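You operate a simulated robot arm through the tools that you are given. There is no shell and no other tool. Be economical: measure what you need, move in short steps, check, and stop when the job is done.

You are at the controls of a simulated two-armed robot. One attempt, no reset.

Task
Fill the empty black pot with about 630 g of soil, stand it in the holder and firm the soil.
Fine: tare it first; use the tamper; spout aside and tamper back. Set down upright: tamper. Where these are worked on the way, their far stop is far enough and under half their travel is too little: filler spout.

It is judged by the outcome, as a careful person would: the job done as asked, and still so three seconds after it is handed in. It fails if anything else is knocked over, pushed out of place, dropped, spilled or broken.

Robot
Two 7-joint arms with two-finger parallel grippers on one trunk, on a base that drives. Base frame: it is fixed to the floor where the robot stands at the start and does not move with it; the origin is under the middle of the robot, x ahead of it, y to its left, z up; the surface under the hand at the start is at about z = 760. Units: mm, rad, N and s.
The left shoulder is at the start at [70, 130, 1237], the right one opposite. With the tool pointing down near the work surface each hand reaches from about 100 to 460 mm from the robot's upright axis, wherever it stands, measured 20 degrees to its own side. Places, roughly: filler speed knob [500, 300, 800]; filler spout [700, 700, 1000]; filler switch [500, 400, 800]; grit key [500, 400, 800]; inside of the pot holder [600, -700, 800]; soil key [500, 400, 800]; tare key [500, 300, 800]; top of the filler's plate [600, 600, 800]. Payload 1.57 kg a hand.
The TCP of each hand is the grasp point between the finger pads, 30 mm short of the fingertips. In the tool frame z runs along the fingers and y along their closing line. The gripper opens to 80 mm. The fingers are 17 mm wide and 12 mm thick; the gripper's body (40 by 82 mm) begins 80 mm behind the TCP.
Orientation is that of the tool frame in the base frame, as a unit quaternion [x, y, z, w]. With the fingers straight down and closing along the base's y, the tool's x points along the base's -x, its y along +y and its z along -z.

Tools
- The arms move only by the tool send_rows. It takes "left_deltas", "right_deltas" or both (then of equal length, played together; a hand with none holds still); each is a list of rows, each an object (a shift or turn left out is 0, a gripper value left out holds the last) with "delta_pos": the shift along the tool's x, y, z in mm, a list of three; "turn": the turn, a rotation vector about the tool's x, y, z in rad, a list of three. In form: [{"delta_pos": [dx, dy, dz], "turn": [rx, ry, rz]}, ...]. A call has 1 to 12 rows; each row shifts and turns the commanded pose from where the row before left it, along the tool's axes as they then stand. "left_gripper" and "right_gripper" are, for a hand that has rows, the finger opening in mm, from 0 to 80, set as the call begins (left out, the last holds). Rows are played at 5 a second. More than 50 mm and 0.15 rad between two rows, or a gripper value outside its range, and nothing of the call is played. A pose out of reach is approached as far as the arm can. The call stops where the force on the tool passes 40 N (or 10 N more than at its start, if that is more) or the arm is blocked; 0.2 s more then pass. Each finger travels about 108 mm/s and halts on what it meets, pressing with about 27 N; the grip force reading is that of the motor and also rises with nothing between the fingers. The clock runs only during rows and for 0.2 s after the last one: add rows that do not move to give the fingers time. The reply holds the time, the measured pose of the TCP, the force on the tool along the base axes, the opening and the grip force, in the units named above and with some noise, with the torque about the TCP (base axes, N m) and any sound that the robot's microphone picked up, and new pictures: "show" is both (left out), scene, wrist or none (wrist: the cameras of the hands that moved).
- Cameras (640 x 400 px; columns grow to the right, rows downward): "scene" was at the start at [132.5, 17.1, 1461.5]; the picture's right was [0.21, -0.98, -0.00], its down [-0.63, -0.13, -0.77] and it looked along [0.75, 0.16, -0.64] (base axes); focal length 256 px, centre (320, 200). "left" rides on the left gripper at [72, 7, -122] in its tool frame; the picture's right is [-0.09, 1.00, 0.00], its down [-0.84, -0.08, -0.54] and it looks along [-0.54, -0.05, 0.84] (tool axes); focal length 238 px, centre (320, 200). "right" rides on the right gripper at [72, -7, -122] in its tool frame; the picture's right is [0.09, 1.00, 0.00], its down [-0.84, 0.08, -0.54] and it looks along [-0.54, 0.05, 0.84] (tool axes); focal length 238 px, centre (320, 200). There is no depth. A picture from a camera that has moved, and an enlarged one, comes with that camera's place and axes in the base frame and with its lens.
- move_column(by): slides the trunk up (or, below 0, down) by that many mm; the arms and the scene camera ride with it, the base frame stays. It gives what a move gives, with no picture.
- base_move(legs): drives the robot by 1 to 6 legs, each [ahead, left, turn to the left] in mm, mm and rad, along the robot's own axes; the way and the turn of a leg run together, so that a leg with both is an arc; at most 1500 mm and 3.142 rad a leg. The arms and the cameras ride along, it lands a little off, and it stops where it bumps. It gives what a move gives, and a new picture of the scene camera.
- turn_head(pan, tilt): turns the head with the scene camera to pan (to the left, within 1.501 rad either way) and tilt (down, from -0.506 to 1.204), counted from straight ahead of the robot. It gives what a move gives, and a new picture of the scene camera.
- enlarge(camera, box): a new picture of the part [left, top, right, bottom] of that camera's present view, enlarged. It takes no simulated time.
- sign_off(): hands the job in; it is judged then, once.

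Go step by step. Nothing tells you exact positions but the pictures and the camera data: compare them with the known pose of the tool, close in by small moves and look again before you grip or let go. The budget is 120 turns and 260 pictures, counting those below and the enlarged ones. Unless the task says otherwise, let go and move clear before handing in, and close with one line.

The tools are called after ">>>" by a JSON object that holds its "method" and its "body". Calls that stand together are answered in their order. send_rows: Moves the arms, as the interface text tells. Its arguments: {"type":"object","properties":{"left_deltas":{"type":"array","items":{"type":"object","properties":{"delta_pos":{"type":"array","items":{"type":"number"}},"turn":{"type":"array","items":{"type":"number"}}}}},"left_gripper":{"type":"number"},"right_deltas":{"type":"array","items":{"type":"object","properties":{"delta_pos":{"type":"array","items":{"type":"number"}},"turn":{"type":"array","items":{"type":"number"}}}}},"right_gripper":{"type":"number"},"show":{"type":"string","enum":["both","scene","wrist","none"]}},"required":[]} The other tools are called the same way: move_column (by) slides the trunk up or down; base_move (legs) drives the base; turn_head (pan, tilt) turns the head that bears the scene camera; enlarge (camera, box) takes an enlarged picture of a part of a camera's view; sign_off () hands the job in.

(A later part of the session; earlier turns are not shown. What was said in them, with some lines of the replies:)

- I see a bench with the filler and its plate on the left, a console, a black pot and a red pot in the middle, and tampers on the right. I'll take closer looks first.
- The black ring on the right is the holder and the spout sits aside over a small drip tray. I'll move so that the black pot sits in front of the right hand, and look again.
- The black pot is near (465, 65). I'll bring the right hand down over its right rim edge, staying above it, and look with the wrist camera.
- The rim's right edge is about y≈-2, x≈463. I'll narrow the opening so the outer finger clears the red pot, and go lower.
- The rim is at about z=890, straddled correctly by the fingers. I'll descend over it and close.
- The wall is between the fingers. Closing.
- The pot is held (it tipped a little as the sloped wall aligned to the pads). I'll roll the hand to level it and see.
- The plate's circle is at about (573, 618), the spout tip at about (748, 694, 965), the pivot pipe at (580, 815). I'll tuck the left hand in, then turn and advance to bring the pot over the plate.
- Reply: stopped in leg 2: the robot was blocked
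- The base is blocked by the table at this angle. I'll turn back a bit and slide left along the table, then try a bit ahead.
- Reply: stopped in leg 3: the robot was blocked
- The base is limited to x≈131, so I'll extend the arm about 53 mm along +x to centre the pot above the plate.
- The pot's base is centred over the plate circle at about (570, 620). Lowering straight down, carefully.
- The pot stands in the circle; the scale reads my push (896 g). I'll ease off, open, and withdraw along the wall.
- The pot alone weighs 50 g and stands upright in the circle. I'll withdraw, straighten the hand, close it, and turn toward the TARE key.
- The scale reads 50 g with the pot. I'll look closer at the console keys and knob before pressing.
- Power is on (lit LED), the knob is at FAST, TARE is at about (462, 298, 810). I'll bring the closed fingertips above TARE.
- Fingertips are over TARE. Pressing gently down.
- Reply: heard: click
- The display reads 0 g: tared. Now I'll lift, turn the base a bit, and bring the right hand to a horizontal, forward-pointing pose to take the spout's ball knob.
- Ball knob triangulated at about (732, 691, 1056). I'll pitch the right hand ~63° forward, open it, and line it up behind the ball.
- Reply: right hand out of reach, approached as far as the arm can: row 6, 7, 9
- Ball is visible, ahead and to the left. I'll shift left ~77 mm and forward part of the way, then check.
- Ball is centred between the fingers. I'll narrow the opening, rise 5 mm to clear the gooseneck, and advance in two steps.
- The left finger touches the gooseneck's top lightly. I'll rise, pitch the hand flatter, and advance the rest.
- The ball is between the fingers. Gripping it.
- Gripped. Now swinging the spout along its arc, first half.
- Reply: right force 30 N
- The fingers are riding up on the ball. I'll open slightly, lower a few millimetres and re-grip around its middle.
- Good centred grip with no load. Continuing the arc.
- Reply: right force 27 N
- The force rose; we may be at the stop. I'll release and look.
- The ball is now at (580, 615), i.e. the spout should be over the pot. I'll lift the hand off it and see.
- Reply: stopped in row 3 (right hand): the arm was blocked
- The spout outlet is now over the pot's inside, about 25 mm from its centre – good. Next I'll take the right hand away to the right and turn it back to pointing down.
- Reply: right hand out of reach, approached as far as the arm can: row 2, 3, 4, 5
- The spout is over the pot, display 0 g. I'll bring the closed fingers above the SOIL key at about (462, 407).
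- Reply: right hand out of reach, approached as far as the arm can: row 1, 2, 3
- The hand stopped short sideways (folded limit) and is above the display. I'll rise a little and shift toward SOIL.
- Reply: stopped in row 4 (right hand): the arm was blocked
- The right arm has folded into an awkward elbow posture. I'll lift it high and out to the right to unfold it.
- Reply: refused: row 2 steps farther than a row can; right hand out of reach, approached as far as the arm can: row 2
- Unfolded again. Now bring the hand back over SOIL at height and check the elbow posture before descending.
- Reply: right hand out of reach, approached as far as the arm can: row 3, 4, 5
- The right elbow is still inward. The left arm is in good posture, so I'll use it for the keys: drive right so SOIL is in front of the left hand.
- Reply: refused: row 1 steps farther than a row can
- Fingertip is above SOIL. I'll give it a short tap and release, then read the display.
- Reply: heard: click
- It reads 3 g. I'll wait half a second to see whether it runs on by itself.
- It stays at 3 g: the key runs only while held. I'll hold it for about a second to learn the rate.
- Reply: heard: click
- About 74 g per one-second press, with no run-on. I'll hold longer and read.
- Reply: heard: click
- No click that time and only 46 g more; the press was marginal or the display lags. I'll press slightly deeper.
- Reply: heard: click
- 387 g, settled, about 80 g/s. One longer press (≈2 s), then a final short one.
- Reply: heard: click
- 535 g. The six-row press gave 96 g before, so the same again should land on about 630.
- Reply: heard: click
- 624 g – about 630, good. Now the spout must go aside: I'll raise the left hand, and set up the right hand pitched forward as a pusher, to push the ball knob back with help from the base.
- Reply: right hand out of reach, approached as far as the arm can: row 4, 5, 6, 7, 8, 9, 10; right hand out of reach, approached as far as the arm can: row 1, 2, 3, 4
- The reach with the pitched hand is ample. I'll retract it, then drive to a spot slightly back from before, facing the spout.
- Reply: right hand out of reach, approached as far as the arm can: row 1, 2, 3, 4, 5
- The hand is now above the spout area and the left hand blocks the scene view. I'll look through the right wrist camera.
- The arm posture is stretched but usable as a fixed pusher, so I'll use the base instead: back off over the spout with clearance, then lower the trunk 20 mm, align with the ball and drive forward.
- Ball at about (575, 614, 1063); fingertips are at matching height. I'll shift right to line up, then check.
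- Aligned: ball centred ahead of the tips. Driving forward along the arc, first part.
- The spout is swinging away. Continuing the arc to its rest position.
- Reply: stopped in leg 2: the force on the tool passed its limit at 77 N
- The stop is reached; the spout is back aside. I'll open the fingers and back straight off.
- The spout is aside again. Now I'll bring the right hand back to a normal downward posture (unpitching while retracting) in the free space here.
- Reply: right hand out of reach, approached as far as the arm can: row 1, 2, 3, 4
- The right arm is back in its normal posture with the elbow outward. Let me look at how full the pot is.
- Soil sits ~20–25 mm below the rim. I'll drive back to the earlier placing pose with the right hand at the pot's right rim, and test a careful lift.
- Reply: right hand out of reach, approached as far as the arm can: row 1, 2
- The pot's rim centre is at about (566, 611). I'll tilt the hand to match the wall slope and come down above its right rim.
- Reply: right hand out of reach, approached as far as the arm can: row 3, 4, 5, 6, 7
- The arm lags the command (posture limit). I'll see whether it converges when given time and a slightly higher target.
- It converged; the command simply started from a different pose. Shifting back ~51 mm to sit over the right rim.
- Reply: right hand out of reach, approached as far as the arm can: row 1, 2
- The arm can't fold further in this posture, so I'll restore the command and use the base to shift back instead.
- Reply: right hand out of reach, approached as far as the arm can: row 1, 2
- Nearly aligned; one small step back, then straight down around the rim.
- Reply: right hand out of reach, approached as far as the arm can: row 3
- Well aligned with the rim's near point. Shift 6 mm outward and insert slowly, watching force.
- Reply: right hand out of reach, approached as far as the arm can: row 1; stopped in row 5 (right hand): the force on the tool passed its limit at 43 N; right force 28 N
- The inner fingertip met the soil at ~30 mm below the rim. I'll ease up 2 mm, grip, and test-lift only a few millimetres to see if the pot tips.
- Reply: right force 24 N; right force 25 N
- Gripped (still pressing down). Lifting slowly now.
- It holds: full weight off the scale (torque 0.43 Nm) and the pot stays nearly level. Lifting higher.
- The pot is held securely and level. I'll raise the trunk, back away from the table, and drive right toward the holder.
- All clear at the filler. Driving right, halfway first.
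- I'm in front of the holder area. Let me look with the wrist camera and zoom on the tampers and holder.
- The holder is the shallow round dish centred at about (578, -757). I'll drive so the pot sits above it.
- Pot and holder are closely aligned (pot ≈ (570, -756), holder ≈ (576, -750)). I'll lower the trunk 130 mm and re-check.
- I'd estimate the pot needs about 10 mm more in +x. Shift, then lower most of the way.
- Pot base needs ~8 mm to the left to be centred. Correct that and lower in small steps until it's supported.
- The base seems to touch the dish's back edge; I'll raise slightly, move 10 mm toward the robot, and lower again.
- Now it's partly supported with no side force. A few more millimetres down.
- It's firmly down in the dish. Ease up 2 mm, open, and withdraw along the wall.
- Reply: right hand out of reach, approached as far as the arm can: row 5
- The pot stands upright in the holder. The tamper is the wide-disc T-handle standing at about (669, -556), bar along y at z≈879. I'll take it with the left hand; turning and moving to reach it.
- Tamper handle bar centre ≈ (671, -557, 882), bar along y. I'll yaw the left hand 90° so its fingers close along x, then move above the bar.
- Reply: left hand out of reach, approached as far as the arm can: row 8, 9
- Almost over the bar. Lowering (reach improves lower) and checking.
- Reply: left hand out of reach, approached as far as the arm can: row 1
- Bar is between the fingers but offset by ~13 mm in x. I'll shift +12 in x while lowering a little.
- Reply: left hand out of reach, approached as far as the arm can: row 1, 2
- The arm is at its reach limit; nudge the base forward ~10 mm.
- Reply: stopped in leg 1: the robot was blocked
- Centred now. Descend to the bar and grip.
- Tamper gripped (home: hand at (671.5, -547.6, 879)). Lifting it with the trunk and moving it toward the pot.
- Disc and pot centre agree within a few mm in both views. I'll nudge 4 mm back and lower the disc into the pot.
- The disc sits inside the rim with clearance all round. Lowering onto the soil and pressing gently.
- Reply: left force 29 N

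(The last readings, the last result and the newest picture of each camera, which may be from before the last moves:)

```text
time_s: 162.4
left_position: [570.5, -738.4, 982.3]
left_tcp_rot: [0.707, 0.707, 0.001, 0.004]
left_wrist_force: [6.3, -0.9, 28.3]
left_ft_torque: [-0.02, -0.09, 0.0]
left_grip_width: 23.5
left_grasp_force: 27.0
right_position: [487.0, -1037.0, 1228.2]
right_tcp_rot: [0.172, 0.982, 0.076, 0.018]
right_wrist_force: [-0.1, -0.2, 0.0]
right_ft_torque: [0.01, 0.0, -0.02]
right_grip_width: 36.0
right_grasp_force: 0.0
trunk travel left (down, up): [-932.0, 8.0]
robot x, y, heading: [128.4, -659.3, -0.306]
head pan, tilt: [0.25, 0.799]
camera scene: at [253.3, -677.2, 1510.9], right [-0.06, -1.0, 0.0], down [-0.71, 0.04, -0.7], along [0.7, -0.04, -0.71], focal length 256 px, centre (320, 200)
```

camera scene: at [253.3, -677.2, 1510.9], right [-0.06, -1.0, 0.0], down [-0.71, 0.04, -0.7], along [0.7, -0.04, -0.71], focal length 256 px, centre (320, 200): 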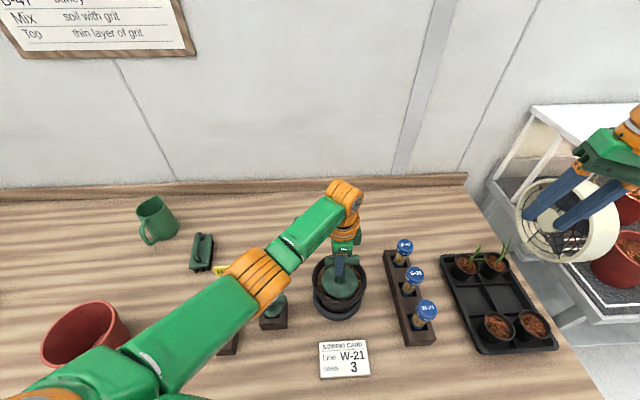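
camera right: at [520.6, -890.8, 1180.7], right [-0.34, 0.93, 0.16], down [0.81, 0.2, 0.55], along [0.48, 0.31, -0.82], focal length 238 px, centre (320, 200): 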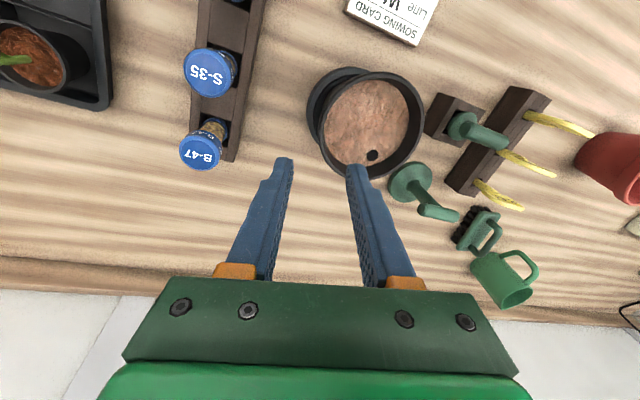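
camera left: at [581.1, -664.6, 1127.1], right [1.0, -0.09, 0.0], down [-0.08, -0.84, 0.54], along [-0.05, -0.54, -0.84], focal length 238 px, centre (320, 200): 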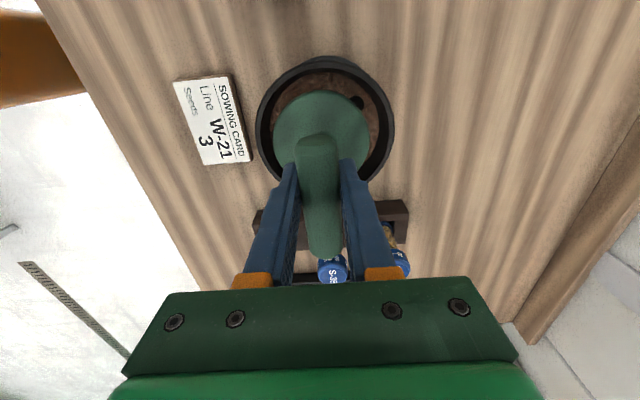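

Pressing with ~28 N on the soil. Hold, then release and press once more.

>>> {"method": "send_rows", "body": {"left_deltas": [{"delta_pos": [0, 0, 2]}, {}, {}, {}, {}, {"delta_pos": [0, 0, -12]}, {"delta_pos": [0, 0, 12]}, {}, {}, {}], "show": "none"}}

>>> {"method": "send_rows", "body": {"left_deltas": [{"delta_pos": [0, 0, -15]}, {"delta_pos": [0, 0, -25]}, {"delta_pos": [0, 0, -35]}, {"delta_pos": [0, 0, -25]}, {}]}}

>>> {"method": "enlarge", "body": {"camera": "scene", "box": [250, 190, 430, 330]}}

```text
time_s: 164.6
left_position: [571.1, -737.8, 978.1]
left_tcp_rot: [0.708, 0.706, 0.0, 0.0]
left_wrist_force: [4.0, 0.5, 16.7]
left_ft_torque: [0.22, -0.02, -0.04]
left_grip_width: 23.4
left_grasp_force: 26.8
right_position: [490.2, -1038.4, 1227.6]
right_tcp_rot: [0.172, 0.982, 0.076, 0.018]
right_wrist_force: [-0.1, -0.1, -0.2]
right_ft_torque: [-0.02, -0.01, 0.01]
right_grip_width: 36.2
right_grasp_force: 0.1
trunk travel left (down, up): [-932.0, 8.0]
robot x, y, heading: [135.9, -657.6, -0.307]
head pan, tilt: [0.25, 0.799]
```

```text
time_s: 165.8
left_position: [573.9, -733.8, 1076.9]
left_tcp_rot: [0.707, 0.707, 0.0, -0.001]
left_wrist_force: [0.1, 0.8, -2.1]
left_ft_torque: [0.01, 0.02, 0.01]
left_grip_width: 23.4
left_grasp_force: 27.5
right_position: [491.9, -1039.0, 1227.2]
right_tcp_rot: [0.172, 0.982, 0.077, 0.015]
right_wrist_force: [-0.2, 0.5, -0.3]
right_ft_torque: [0.03, -0.01, 0.04]
right_grip_width: 36.1
right_grasp_force: 0.0
trunk travel left (down, up): [-932.0, 8.0]
robot x, y, heading: [135.3, -656.9, -0.304]
head pan, tilt: [0.25, 0.799]
camera scene: at [260.3, -679.1, 1509.6], right [-0.06, -1.0, 0.0], down [-0.72, 0.04, -0.7], along [0.7, -0.04, -0.72], focal length 256 px, centre (320, 200)
camera left: at [581.2, -662.6, 1198.4], right [1.0, -0.09, 0.0], down [-0.08, -0.84, 0.54], along [-0.05, -0.54, -0.84], focal length 238 px, centre (320, 200)
```

scene: 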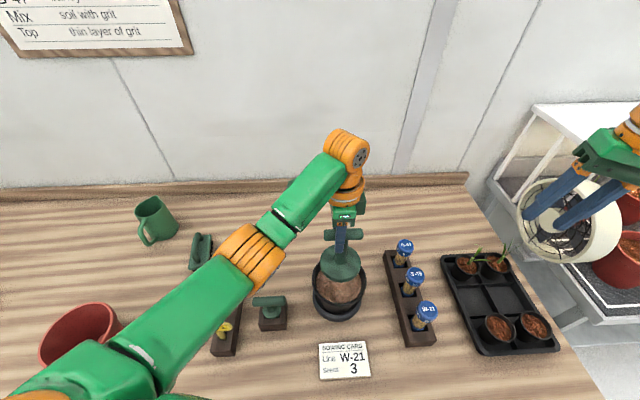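
left: 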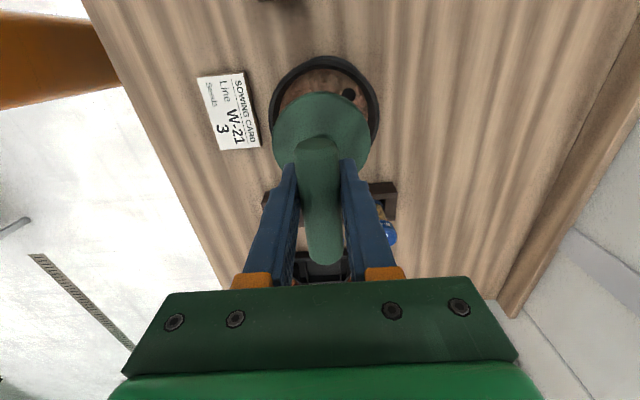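

```text
2.86 times, centred on (340, 260) of scene
camera zoom: at [260.3, -679.1, 1509.6], right [-0.06, -1.0, 0.0], down [-0.72, 0.04, -0.7], along [0.7, -0.04, -0.72], focal length 732 px, centre (263, 29)
```

zoom: 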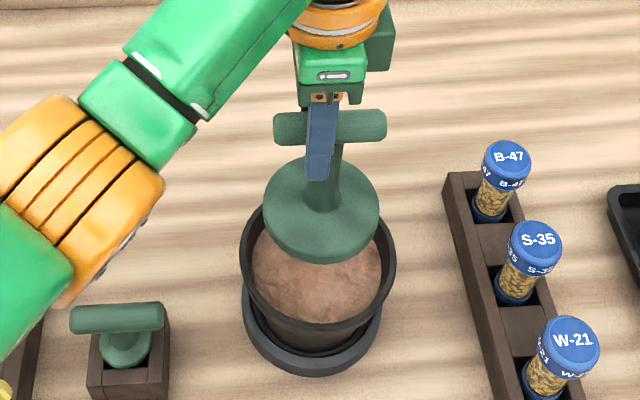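

The soil compacted ~4 mm. One more firm press to be sure, at the same spot.

>>> {"method": "send_rows", "body": {"left_deltas": [{"delta_pos": [0, 0, 30]}, {"delta_pos": [0, 0, 30]}, {"delta_pos": [0, 0, 25]}, {"delta_pos": [0, 0, 9]}, {"delta_pos": [0, 0, 4]}, {"delta_pos": [0, 0, 3]}, {"delta_pos": [0, 0, 3]}, {"delta_pos": [0, 0, 2]}, {}, {}, {}], "show": "none"}}

>>> {"method": "send_rows", "body": {"left_deltas": [{"delta_pos": [0, 0, -15]}, {"delta_pos": [0, 0, -30]}, {"delta_pos": [0, 0, -35]}, {"delta_pos": [0, 0, -20]}, {"delta_pos": [38, 19, 0]}, {"delta_pos": [38, 19, 0]}, {"delta_pos": [38, 19, 0]}, {}], "show": "none"}}

>>> {"method": "enlarge", "body": {"camera": "scene", "box": [250, 190, 430, 330]}}

```text
time_s: 168.2
left_position: [570.3, -736.1, 972.0]
left_tcp_rot: [0.707, 0.707, 0.001, 0.0]
left_wrist_force: [5.7, -0.3, 27.8]
left_ft_torque: [-0.1, 0.02, 0.0]
left_grip_width: 23.0
left_grasp_force: 26.6
right_position: [488.5, -1038.1, 1228.9]
right_tcp_rot: [0.172, 0.982, 0.077, 0.016]
right_wrist_force: [-0.2, -0.4, -0.3]
right_ft_torque: [0.02, 0.02, -0.02]
right_grip_width: 36.1
right_grasp_force: 0.1
trunk travel left (down, up): [-932.0, 8.0]
robot x, y, heading: [133.1, -657.5, -0.306]
head pan, tilt: [0.25, 0.799]
```

```text
time_s: 170.0
left_position: [627.4, -626.7, 1071.3]
left_tcp_rot: [0.707, 0.707, 0.0, -0.002]
left_wrist_force: [0.2, -0.1, -1.5]
left_ft_torque: [0.03, 0.02, 0.0]
left_grip_width: 22.8
left_grasp_force: 26.7
right_position: [491.5, -1039.1, 1226.3]
right_tcp_rot: [0.172, 0.982, 0.077, 0.015]
right_wrist_force: [-0.3, -0.2, 0.0]
right_ft_torque: [0.05, 0.02, 0.0]
right_grip_width: 36.0
right_grasp_force: 0.1
trunk travel left (down, up): [-932.0, 8.0]
robot x, y, heading: [132.4, -657.3, -0.306]
head pan, tilt: [0.25, 0.799]
```

```text
2.86 times, centred on (340, 260) of scene
camera zoom: at [260.2, -679.5, 1509.6], right [-0.06, -1.0, 0.0], down [-0.72, 0.04, -0.7], along [0.7, -0.04, -0.72], focal length 732 px, centre (263, 29)
```

zoom: 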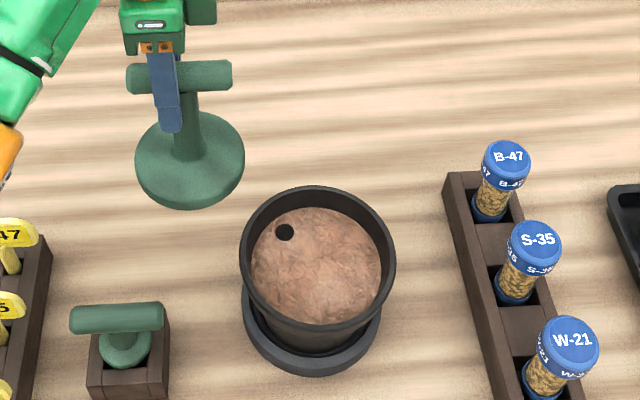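

The soil is firmed flat. Returning the tamper: lower part-way, move back over its home spot.

>>> {"method": "move_column", "body": {"by": -85}}

>>> {"method": "send_rows", "body": {"left_deltas": [{"delta_pos": [27, 15, 0]}, {"delta_pos": [27, 15, 0]}, {"delta_pos": [25, 14, 0]}, {}, {}]}}

```text
time_s: 171.2
left_position: [626.8, -626.5, 984.7]
left_tcp_rot: [0.707, 0.707, 0.0, -0.001]
left_wrist_force: [0.2, 0.1, -1.6]
left_ft_torque: [0.06, -0.02, 0.02]
left_grip_width: 23.4
left_grasp_force: 26.8
right_position: [491.6, -1038.7, 1140.9]
right_tcp_rot: [0.173, 0.982, 0.077, 0.015]
right_wrist_force: [0.2, 0.5, -0.5]
right_ft_torque: [-0.01, 0.0, 0.02]
right_grip_width: 36.1
right_grasp_force: 0.0
trunk travel left (down, up): [-847.0, 93.0]
robot x, y, heading: [131.1, -656.0, -0.302]
head pan, tilt: [0.25, 0.799]
```

```text
time_s: 172.4
left_position: [671.9, -547.5, 985.3]
left_tcp_rot: [0.708, 0.706, -0.001, -0.001]
left_wrist_force: [1.1, 0.0, -1.1]
left_ft_torque: [0.03, 0.01, -0.02]
left_grip_width: 23.0
left_grasp_force: 26.7
right_position: [493.2, -1038.0, 1141.5]
right_tcp_rot: [0.173, 0.982, 0.077, 0.016]
right_wrist_force: [0.1, 0.5, 0.1]
right_ft_torque: [-0.01, 0.03, 0.02]
right_grip_width: 35.8
right_grasp_force: 0.1
trunk travel left (down, up): [-847.0, 93.0]
robot x, y, heading: [134.5, -657.9, -0.305]
head pan, tilt: [0.25, 0.799]
camera scene: at [260.3, -678.7, 1424.6], right [-0.06, -1.0, 0.0], down [-0.72, 0.04, -0.7], along [0.7, -0.04, -0.72], focal length 256 px, centre (320, 200)
camera left: at [679.3, -475.8, 1107.6], right [1.0, -0.09, 0.0], down [-0.08, -0.84, 0.54], along [-0.05, -0.54, -0.84], focal length 238 px, centre (320, 200)
```

scene: 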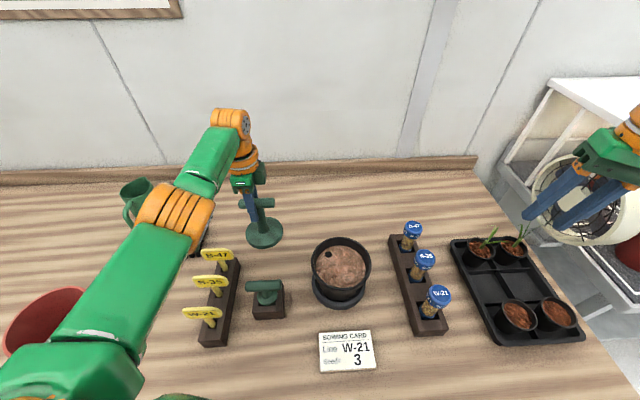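
left: 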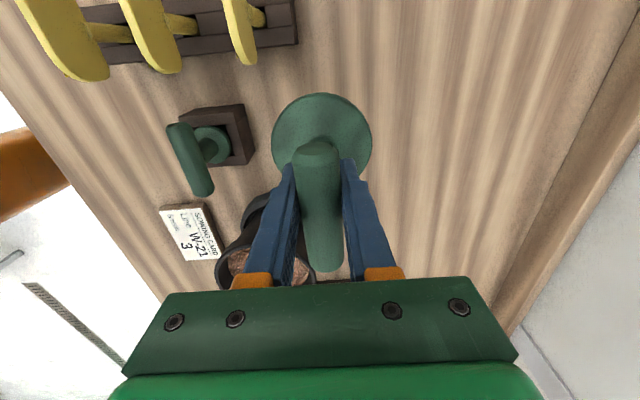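

Directly above home. Lower 92 mm with the trunk, then feel for the table.

>>> {"method": "move_column", "body": {"by": -92}}

>>> {"method": "send_rows", "body": {"left_deltas": [{"delta_pos": [0, 0, 4]}, {"delta_pos": [0, 0, 4]}, {"delta_pos": [0, 0, 3]}, {}]}}

```text
time_s: 173.7
left_position: [671.3, -548.1, 894.7]
left_tcp_rot: [0.708, 0.707, -0.001, 0.0]
left_wrist_force: [0.3, -0.1, -1.8]
left_ft_torque: [0.02, 0.0, 0.01]
left_grip_width: 23.2
left_grasp_force: 26.6
right_position: [492.9, -1039.9, 1050.3]
right_tcp_rot: [0.172, 0.982, 0.078, 0.016]
right_wrist_force: [-0.1, 0.1, 0.1]
right_ft_torque: [0.0, 0.02, 0.01]
right_grip_width: 35.9
right_grasp_force: 0.1
trunk travel left (down, up): [-755.0, 185.0]
robot x, y, heading: [132.4, -657.4, -0.302]
head pan, tilt: [0.25, 0.799]
```

```text
time_s: 174.7
left_position: [670.2, -547.8, 882.4]
left_tcp_rot: [0.708, 0.706, -0.001, -0.001]
left_wrist_force: [0.5, -0.1, -2.3]
left_ft_torque: [0.01, 0.02, -0.01]
left_grip_width: 23.1
left_grasp_force: 27.2
right_position: [492.6, -1039.9, 1048.1]
right_tcp_rot: [0.172, 0.982, 0.077, 0.015]
right_wrist_force: [0.2, -0.2, -0.6]
right_ft_torque: [-0.02, -0.03, -0.06]
right_grip_width: 36.1
right_grasp_force: 0.1
trunk travel left (down, up): [-755.0, 185.0]
robot x, y, heading: [131.9, -662.5, -0.303]
head pan, tilt: [0.25, 0.799]
camera scene: at [260.2, -678.8, 1332.6], right [-0.06, -1.0, 0.0], down [-0.72, 0.04, -0.7], along [0.7, -0.04, -0.72], focal length 256 px, centre (320, 200)
camera left: at [678.7, -476.1, 1003.8], right [1.0, -0.09, 0.0], down [-0.08, -0.84, 0.54], along [-0.05, -0.54, -0.84], focal length 238 px, centre (320, 200)
```

scene: 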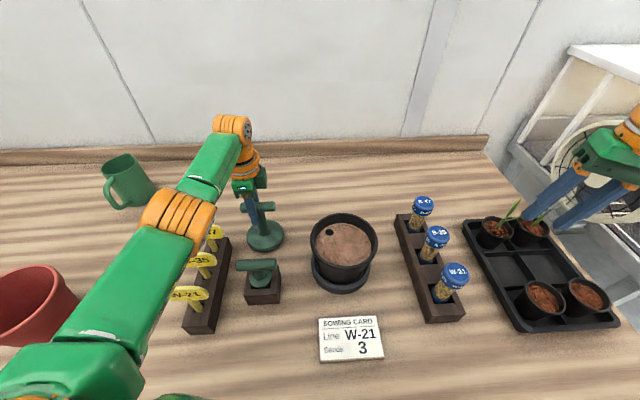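
left: 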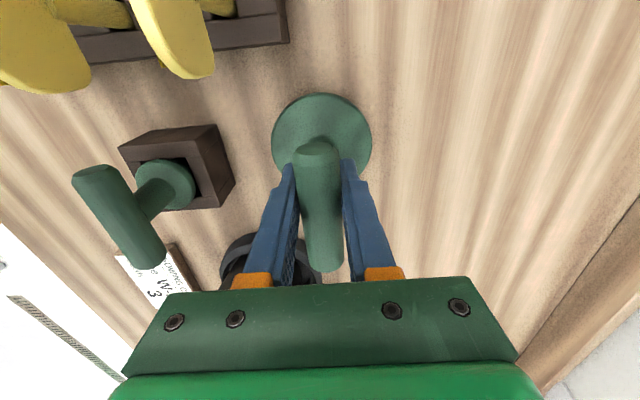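

Still carrying the tamper's weight. A few more millimetres until it stands.

>>> {"method": "send_rows", "body": {"left_deltas": [{"delta_pos": [0, 0, 2]}, {"delta_pos": [0, 0, 2]}, {}], "show": "none"}}

>>> {"method": "send_rows", "body": {"left_deltas": [{"delta_pos": [0, 0, 2]}, {"delta_pos": [0, 0, 2]}, {}], "show": "none"}}

```text
time_s: 175.5
left_position: [669.8, -547.5, 878.1]
left_tcp_rot: [0.707, 0.707, -0.001, 0.0]
left_wrist_force: [-0.2, 0.4, -1.3]
left_ft_torque: [0.02, 0.01, 0.0]
left_grip_width: 23.1
left_grasp_force: 26.6
right_position: [491.5, -1039.3, 1049.6]
right_tcp_rot: [0.172, 0.982, 0.077, 0.015]
right_wrist_force: [0.4, 0.0, -0.4]
right_ft_torque: [-0.01, 0.01, -0.02]
right_grip_width: 35.9
right_grasp_force: 0.2
trunk travel left (down, up): [-755.0, 185.0]
robot x, y, heading: [132.0, -661.8, -0.306]
head pan, tilt: [0.25, 0.799]
```

```text
time_s: 176.3
left_position: [670.2, -547.2, 875.1]
left_tcp_rot: [0.708, 0.707, -0.001, 0.0]
left_wrist_force: [0.6, -0.3, -0.8]
left_ft_torque: [0.04, -0.01, -0.01]
left_grip_width: 23.2
left_grasp_force: 27.0
right_position: [491.9, -1039.7, 1049.9]
right_tcp_rot: [0.172, 0.982, 0.077, 0.015]
right_wrist_force: [0.7, 0.5, -0.7]
right_ft_torque: [-0.01, 0.02, -0.02]
right_grip_width: 35.7
right_grasp_force: 0.1
trunk travel left (down, up): [-755.0, 185.0]
robot x, y, heading: [131.7, -658.0, -0.308]
head pan, tilt: [0.25, 0.799]
```

>>> {"method": "send_rows", "body": {"left_deltas": [{"delta_pos": [0, 0, 2]}, {"delta_pos": [0, 0, 2]}, {}, {}], "show": "wrist"}}

>>> {"method": "enlarge", "body": {"camera": "scene", "box": [200, 170, 340, 300]}}

```text
time_s: 177.3
left_position: [671.4, -549.0, 870.2]
left_tcp_rot: [0.708, 0.706, -0.001, -0.001]
left_wrist_force: [0.5, -0.1, -2.0]
left_ft_torque: [0.02, -0.02, 0.0]
left_grip_width: 23.0
left_grasp_force: 26.8
right_position: [492.5, -1038.8, 1048.3]
right_tcp_rot: [0.172, 0.982, 0.077, 0.016]
right_wrist_force: [-0.2, -0.5, 0.8]
right_ft_torque: [0.01, 0.0, 0.02]
right_grip_width: 35.8
right_grasp_force: 0.0
trunk travel left (down, up): [-755.0, 185.0]
robot x, y, heading: [132.7, -659.6, -0.308]
head pan, tilt: [0.25, 0.799]
camera left: at [678.6, -476.9, 992.9], right [1.0, -0.09, 0.0], down [-0.08, -0.84, 0.54], along [-0.05, -0.54, -0.84], focal length 238 px, centre (320, 200)
```

left: 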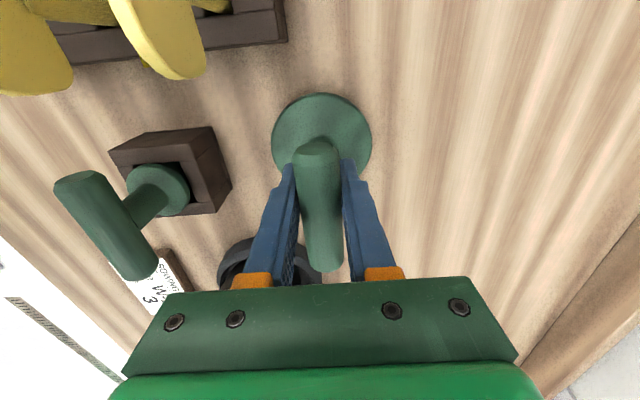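

```text
3.08 times, centred on (270, 235) of scene
camera zoom: at [260.2, -678.8, 1332.6], right [-0.06, -1.0, 0.0], down [-0.72, 0.04, -0.7], along [0.7, -0.04, -0.72], focal length 788 px, centre (474, 92)
```

zoom: 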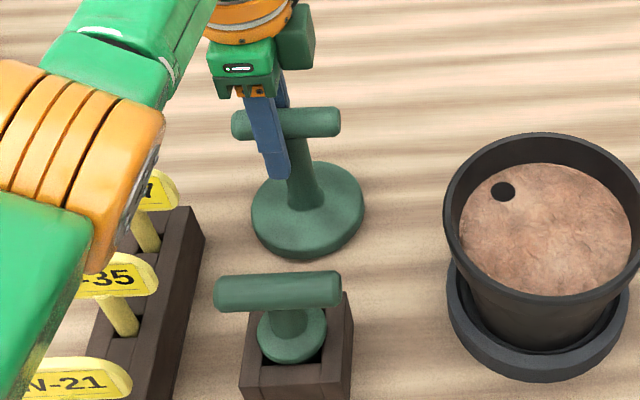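

>>> {"method": "send_rows", "body": {"left_deltas": [{"delta_pos": [0, 0, 2]}, {"delta_pos": [0, 0, 2]}, {}, {}], "show": "none"}}

>>> {"method": "send_rows", "body": {"left_deltas": [{"delta_pos": [0, 0, 2]}, {"delta_pos": [0, 0, 1]}, {}, {}], "show": "none"}}

```text
time_s: 178.3
left_position: [671.3, -547.5, 867.7]
left_tcp_rot: [0.708, 0.706, 0.001, 0.0]
left_wrist_force: [2.8, 0.5, 6.8]
left_ft_torque: [-0.14, 0.01, 0.02]
left_grip_width: 23.0
left_grasp_force: 27.8
right_position: [491.3, -1038.9, 1050.4]
right_tcp_rot: [0.172, 0.982, 0.077, 0.016]
right_wrist_force: [-0.1, 0.2, -0.2]
right_ft_torque: [0.02, 0.0, 0.01]
right_grip_width: 35.8
right_grasp_force: 0.0
trunk travel left (down, up): [-755.0, 185.0]
robot x, y, heading: [134.4, -659.8, -0.306]
head pan, tilt: [0.25, 0.799]
```

```text
time_s: 179.3
left_position: [668.5, -548.5, 866.3]
left_tcp_rot: [0.707, 0.707, 0.001, 0.0]
left_wrist_force: [12.3, 2.8, 28.3]
left_ft_torque: [-0.09, -0.05, 0.08]
left_grip_width: 23.6
left_grasp_force: 27.4
right_position: [489.5, -1039.8, 1050.3]
right_tcp_rot: [0.173, 0.982, 0.077, 0.017]
right_wrist_force: [-0.6, -0.2, 0.0]
right_ft_torque: [-0.03, -0.01, -0.02]
right_grip_width: 35.7
right_grasp_force: 0.1
trunk travel left (down, up): [-755.0, 185.0]
robot x, y, heading: [133.1, -659.7, -0.307]
head pan, tilt: [0.25, 0.799]
```

It's standing on the table. Ease off the push, open, and lift away straight up.

>>> {"method": "send_rows", "body": {"left_deltas": [{"delta_pos": [0, 0, -3]}, {"delta_pos": [0, 0, -1]}, {}], "show": "none"}}

>>> {"method": "send_rows", "body": {"left_deltas": [{}, {}, {}], "left_gripper": 60, "show": "wrist"}}

>>> {"method": "move_column", "body": {"by": 150}}

>>> {"method": "enlarge", "body": {"camera": "scene", "box": [100, 150, 640, 400]}}

```text
time_s: 180.1
left_position: [670.4, -545.0, 866.5]
left_tcp_rot: [0.707, 0.707, -0.001, -0.003]
left_wrist_force: [0.4, -0.4, -2.1]
left_ft_torque: [0.01, -0.01, 0.03]
left_grip_width: 23.1
left_grasp_force: 26.3
right_position: [492.0, -1039.4, 1049.2]
right_tcp_rot: [0.171, 0.982, 0.077, 0.015]
right_wrist_force: [0.6, 0.1, 0.2]
right_ft_torque: [0.0, 0.0, 0.01]
right_grip_width: 35.9
right_grasp_force: 0.1
trunk travel left (down, up): [-755.0, 185.0]
robot x, y, heading: [130.8, -660.1, -0.307]
head pan, tilt: [0.25, 0.799]
```

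```text
time_s: 180.9
left_position: [670.0, -546.3, 867.1]
left_tcp_rot: [0.708, 0.706, 0.0, -0.001]
left_wrist_force: [0.2, 0.7, 0.1]
left_ft_torque: [-0.02, 0.0, -0.01]
left_grip_width: 60.0
left_grasp_force: 0.1
right_position: [491.8, -1038.9, 1050.0]
right_tcp_rot: [0.171, 0.982, 0.076, 0.017]
right_wrist_force: [-0.5, -0.6, -0.1]
right_ft_torque: [0.03, 0.03, -0.01]
right_grip_width: 36.0
right_grasp_force: 0.1
trunk travel left (down, up): [-755.0, 185.0]
robot x, y, heading: [133.4, -659.6, -0.305]
head pan, tilt: [0.25, 0.799]
camera left: at [678.0, -475.2, 988.9], right [1.0, -0.09, 0.0], down [-0.08, -0.84, 0.54], along [-0.05, -0.54, -0.84], focal length 238 px, centre (320, 200)
```

left: 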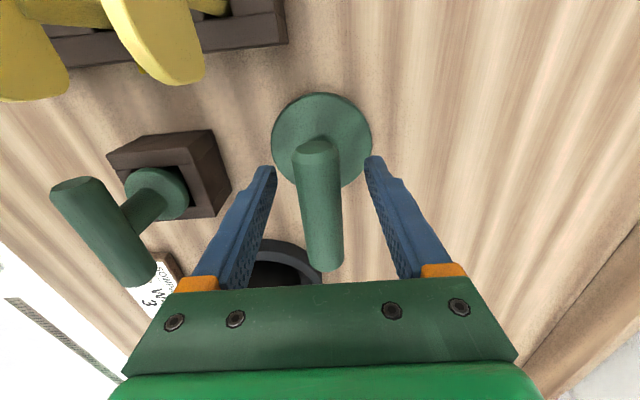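

```text
time_s: 182.6
left_position: [670.2, -547.0, 1017.1]
left_tcp_rot: [0.707, 0.707, 0.0, -0.001]
left_wrist_force: [-0.6, -0.8, 0.2]
left_ft_torque: [0.01, -0.01, 0.0]
left_grip_width: 60.3
left_grasp_force: 0.0
right_position: [492.6, -1039.6, 1198.8]
right_tcp_rot: [0.172, 0.982, 0.076, 0.016]
right_wrist_force: [-0.6, 0.0, -0.7]
right_ft_torque: [0.01, -0.02, 0.0]
right_grip_width: 35.8
right_grasp_force: 0.0
trunk travel left (down, up): [-905.0, 35.0]
robot x, y, heading: [134.9, -657.9, -0.31]
head pan, tilt: [0.25, 0.799]
```

```text
1.19 times, centred on (370, 275) of scene
camera zoom: at [259.8, -678.9, 1482.6], right [-0.06, -1.0, 0.0], down [-0.72, 0.04, -0.7], along [0.7, -0.04, -0.72], focal length 304 px, centre (261, 111)
```

zoom: 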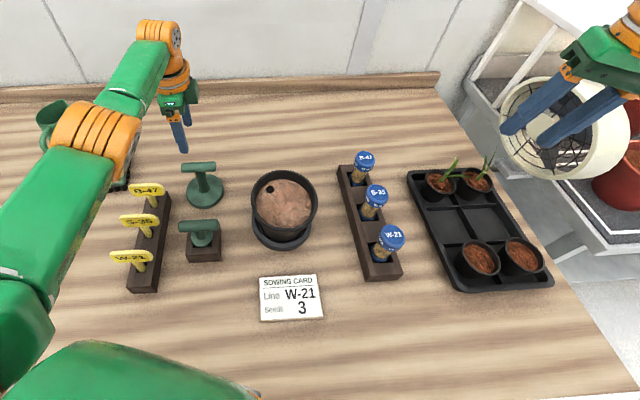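

The tamper stands upright at its spot. I'll back the robot off and take a last look over everything.

>>> {"method": "base_move", "body": {"legs": [[-250, 0, 0.3]]}}

>>> {"method": "turn_head", "body": {"pan": 0.75, "tilt": 0.45}}

>>> {"method": "enlarge", "body": {"camera": "scene", "box": [120, 90, 400, 270]}}

```text
time_s: 184.4
left_position: [370.5, -353.1, 1016.6]
left_tcp_rot: [0.593, 0.805, -0.001, -0.003]
left_wrist_force: [0.1, 0.7, 0.6]
left_ft_torque: [0.02, 0.03, 0.0]
left_grip_width: 59.9
left_grasp_force: 0.0
right_position: [348.0, -876.5, 1198.0]
right_tcp_rot: [0.022, 0.997, 0.079, 0.002]
right_wrist_force: [-0.7, -0.1, -0.2]
right_ft_torque: [-0.01, -0.01, -0.02]
right_grip_width: 36.1
right_grasp_force: 0.1
trunk travel left (down, up): [-905.0, 35.0]
robot x, y, heading: [-112.6, -622.7, -0.004]
head pan, tilt: [0.25, 0.799]
camera scene: at [19.2, -602.3, 1482.2], right [0.24, -0.97, 0.0], down [-0.7, -0.18, -0.7], along [0.67, 0.17, -0.72], focal length 256 px, centre (320, 200)
```

scene: 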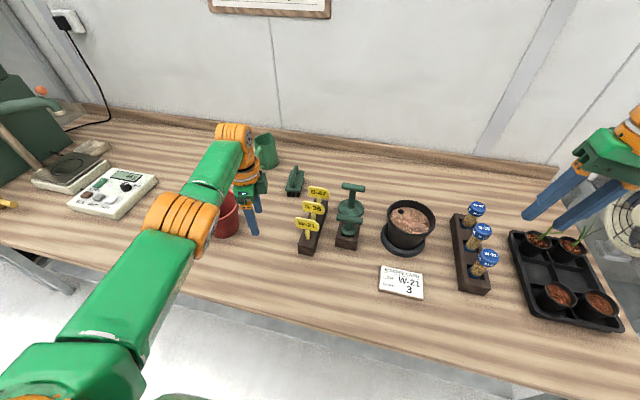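

```text
time_s: 185.4
left_position: [366.6, -353.9, 1016.7]
left_tcp_rot: [0.593, 0.805, -0.001, 0.0]
left_wrist_force: [-0.3, 0.8, -0.3]
left_ft_torque: [-0.03, -0.03, 0.04]
left_grip_width: 60.1
left_grasp_force: 0.2
right_position: [343.6, -876.5, 1199.4]
right_tcp_rot: [0.022, 0.997, 0.079, 0.004]
right_wrist_force: [-0.3, -0.4, 0.6]
right_ft_torque: [0.03, 0.0, 0.0]
right_grip_width: 36.1
right_grasp_force: 0.1
trunk travel left (down, up): [-905.0, 35.0]
robot x, y, heading: [-114.2, -622.5, -0.006]
head pan, tilt: [0.75, 0.45]
camera scene: at [3.4, -559.0, 1513.1], right [0.68, -0.73, 0.0], down [-0.32, -0.3, -0.9], along [0.66, 0.61, -0.44], focal length 256 px, centre (320, 200)
```

scene: 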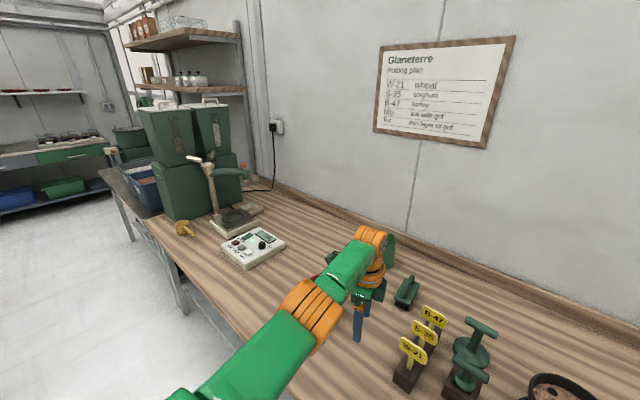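

```text
2.22 times, centred on (260, 180) of scene
camera zoom: at [3.4, -559.0, 1513.1], right [0.68, -0.73, 0.0], down [-0.32, -0.3, -0.9], along [0.66, 0.61, -0.44], focal length 569 px, centre (453, 244)
```

zoom: 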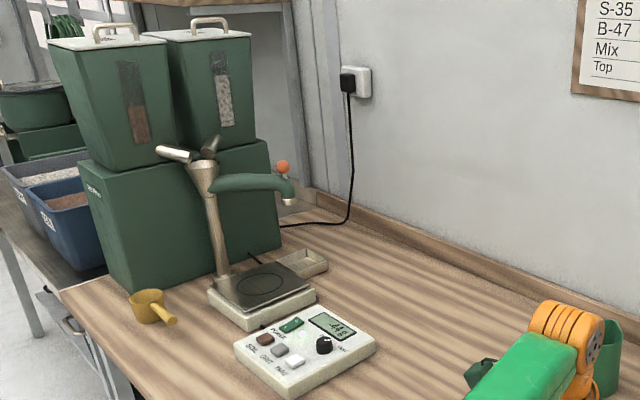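

Everything is in place: the spout is aside, the pot stands upright in the holder with firmed soil, the tamper is back upright, and nothing was knocked over. Both hands are empty and clear, so I'm handing in.

>>> {"method": "sign_off", "body": {}}

```text
The job is handed in.
```

The black pot was tared, then filled to 624 g of soil on the display. It now stands upright in the holder with the soil firmed, the spout is swung aside, and the tamper is back upright at its spot. After I lifted the pot off, the scale read -44 g instead of -50 g, so the soil in the pot may be about 6 g less.
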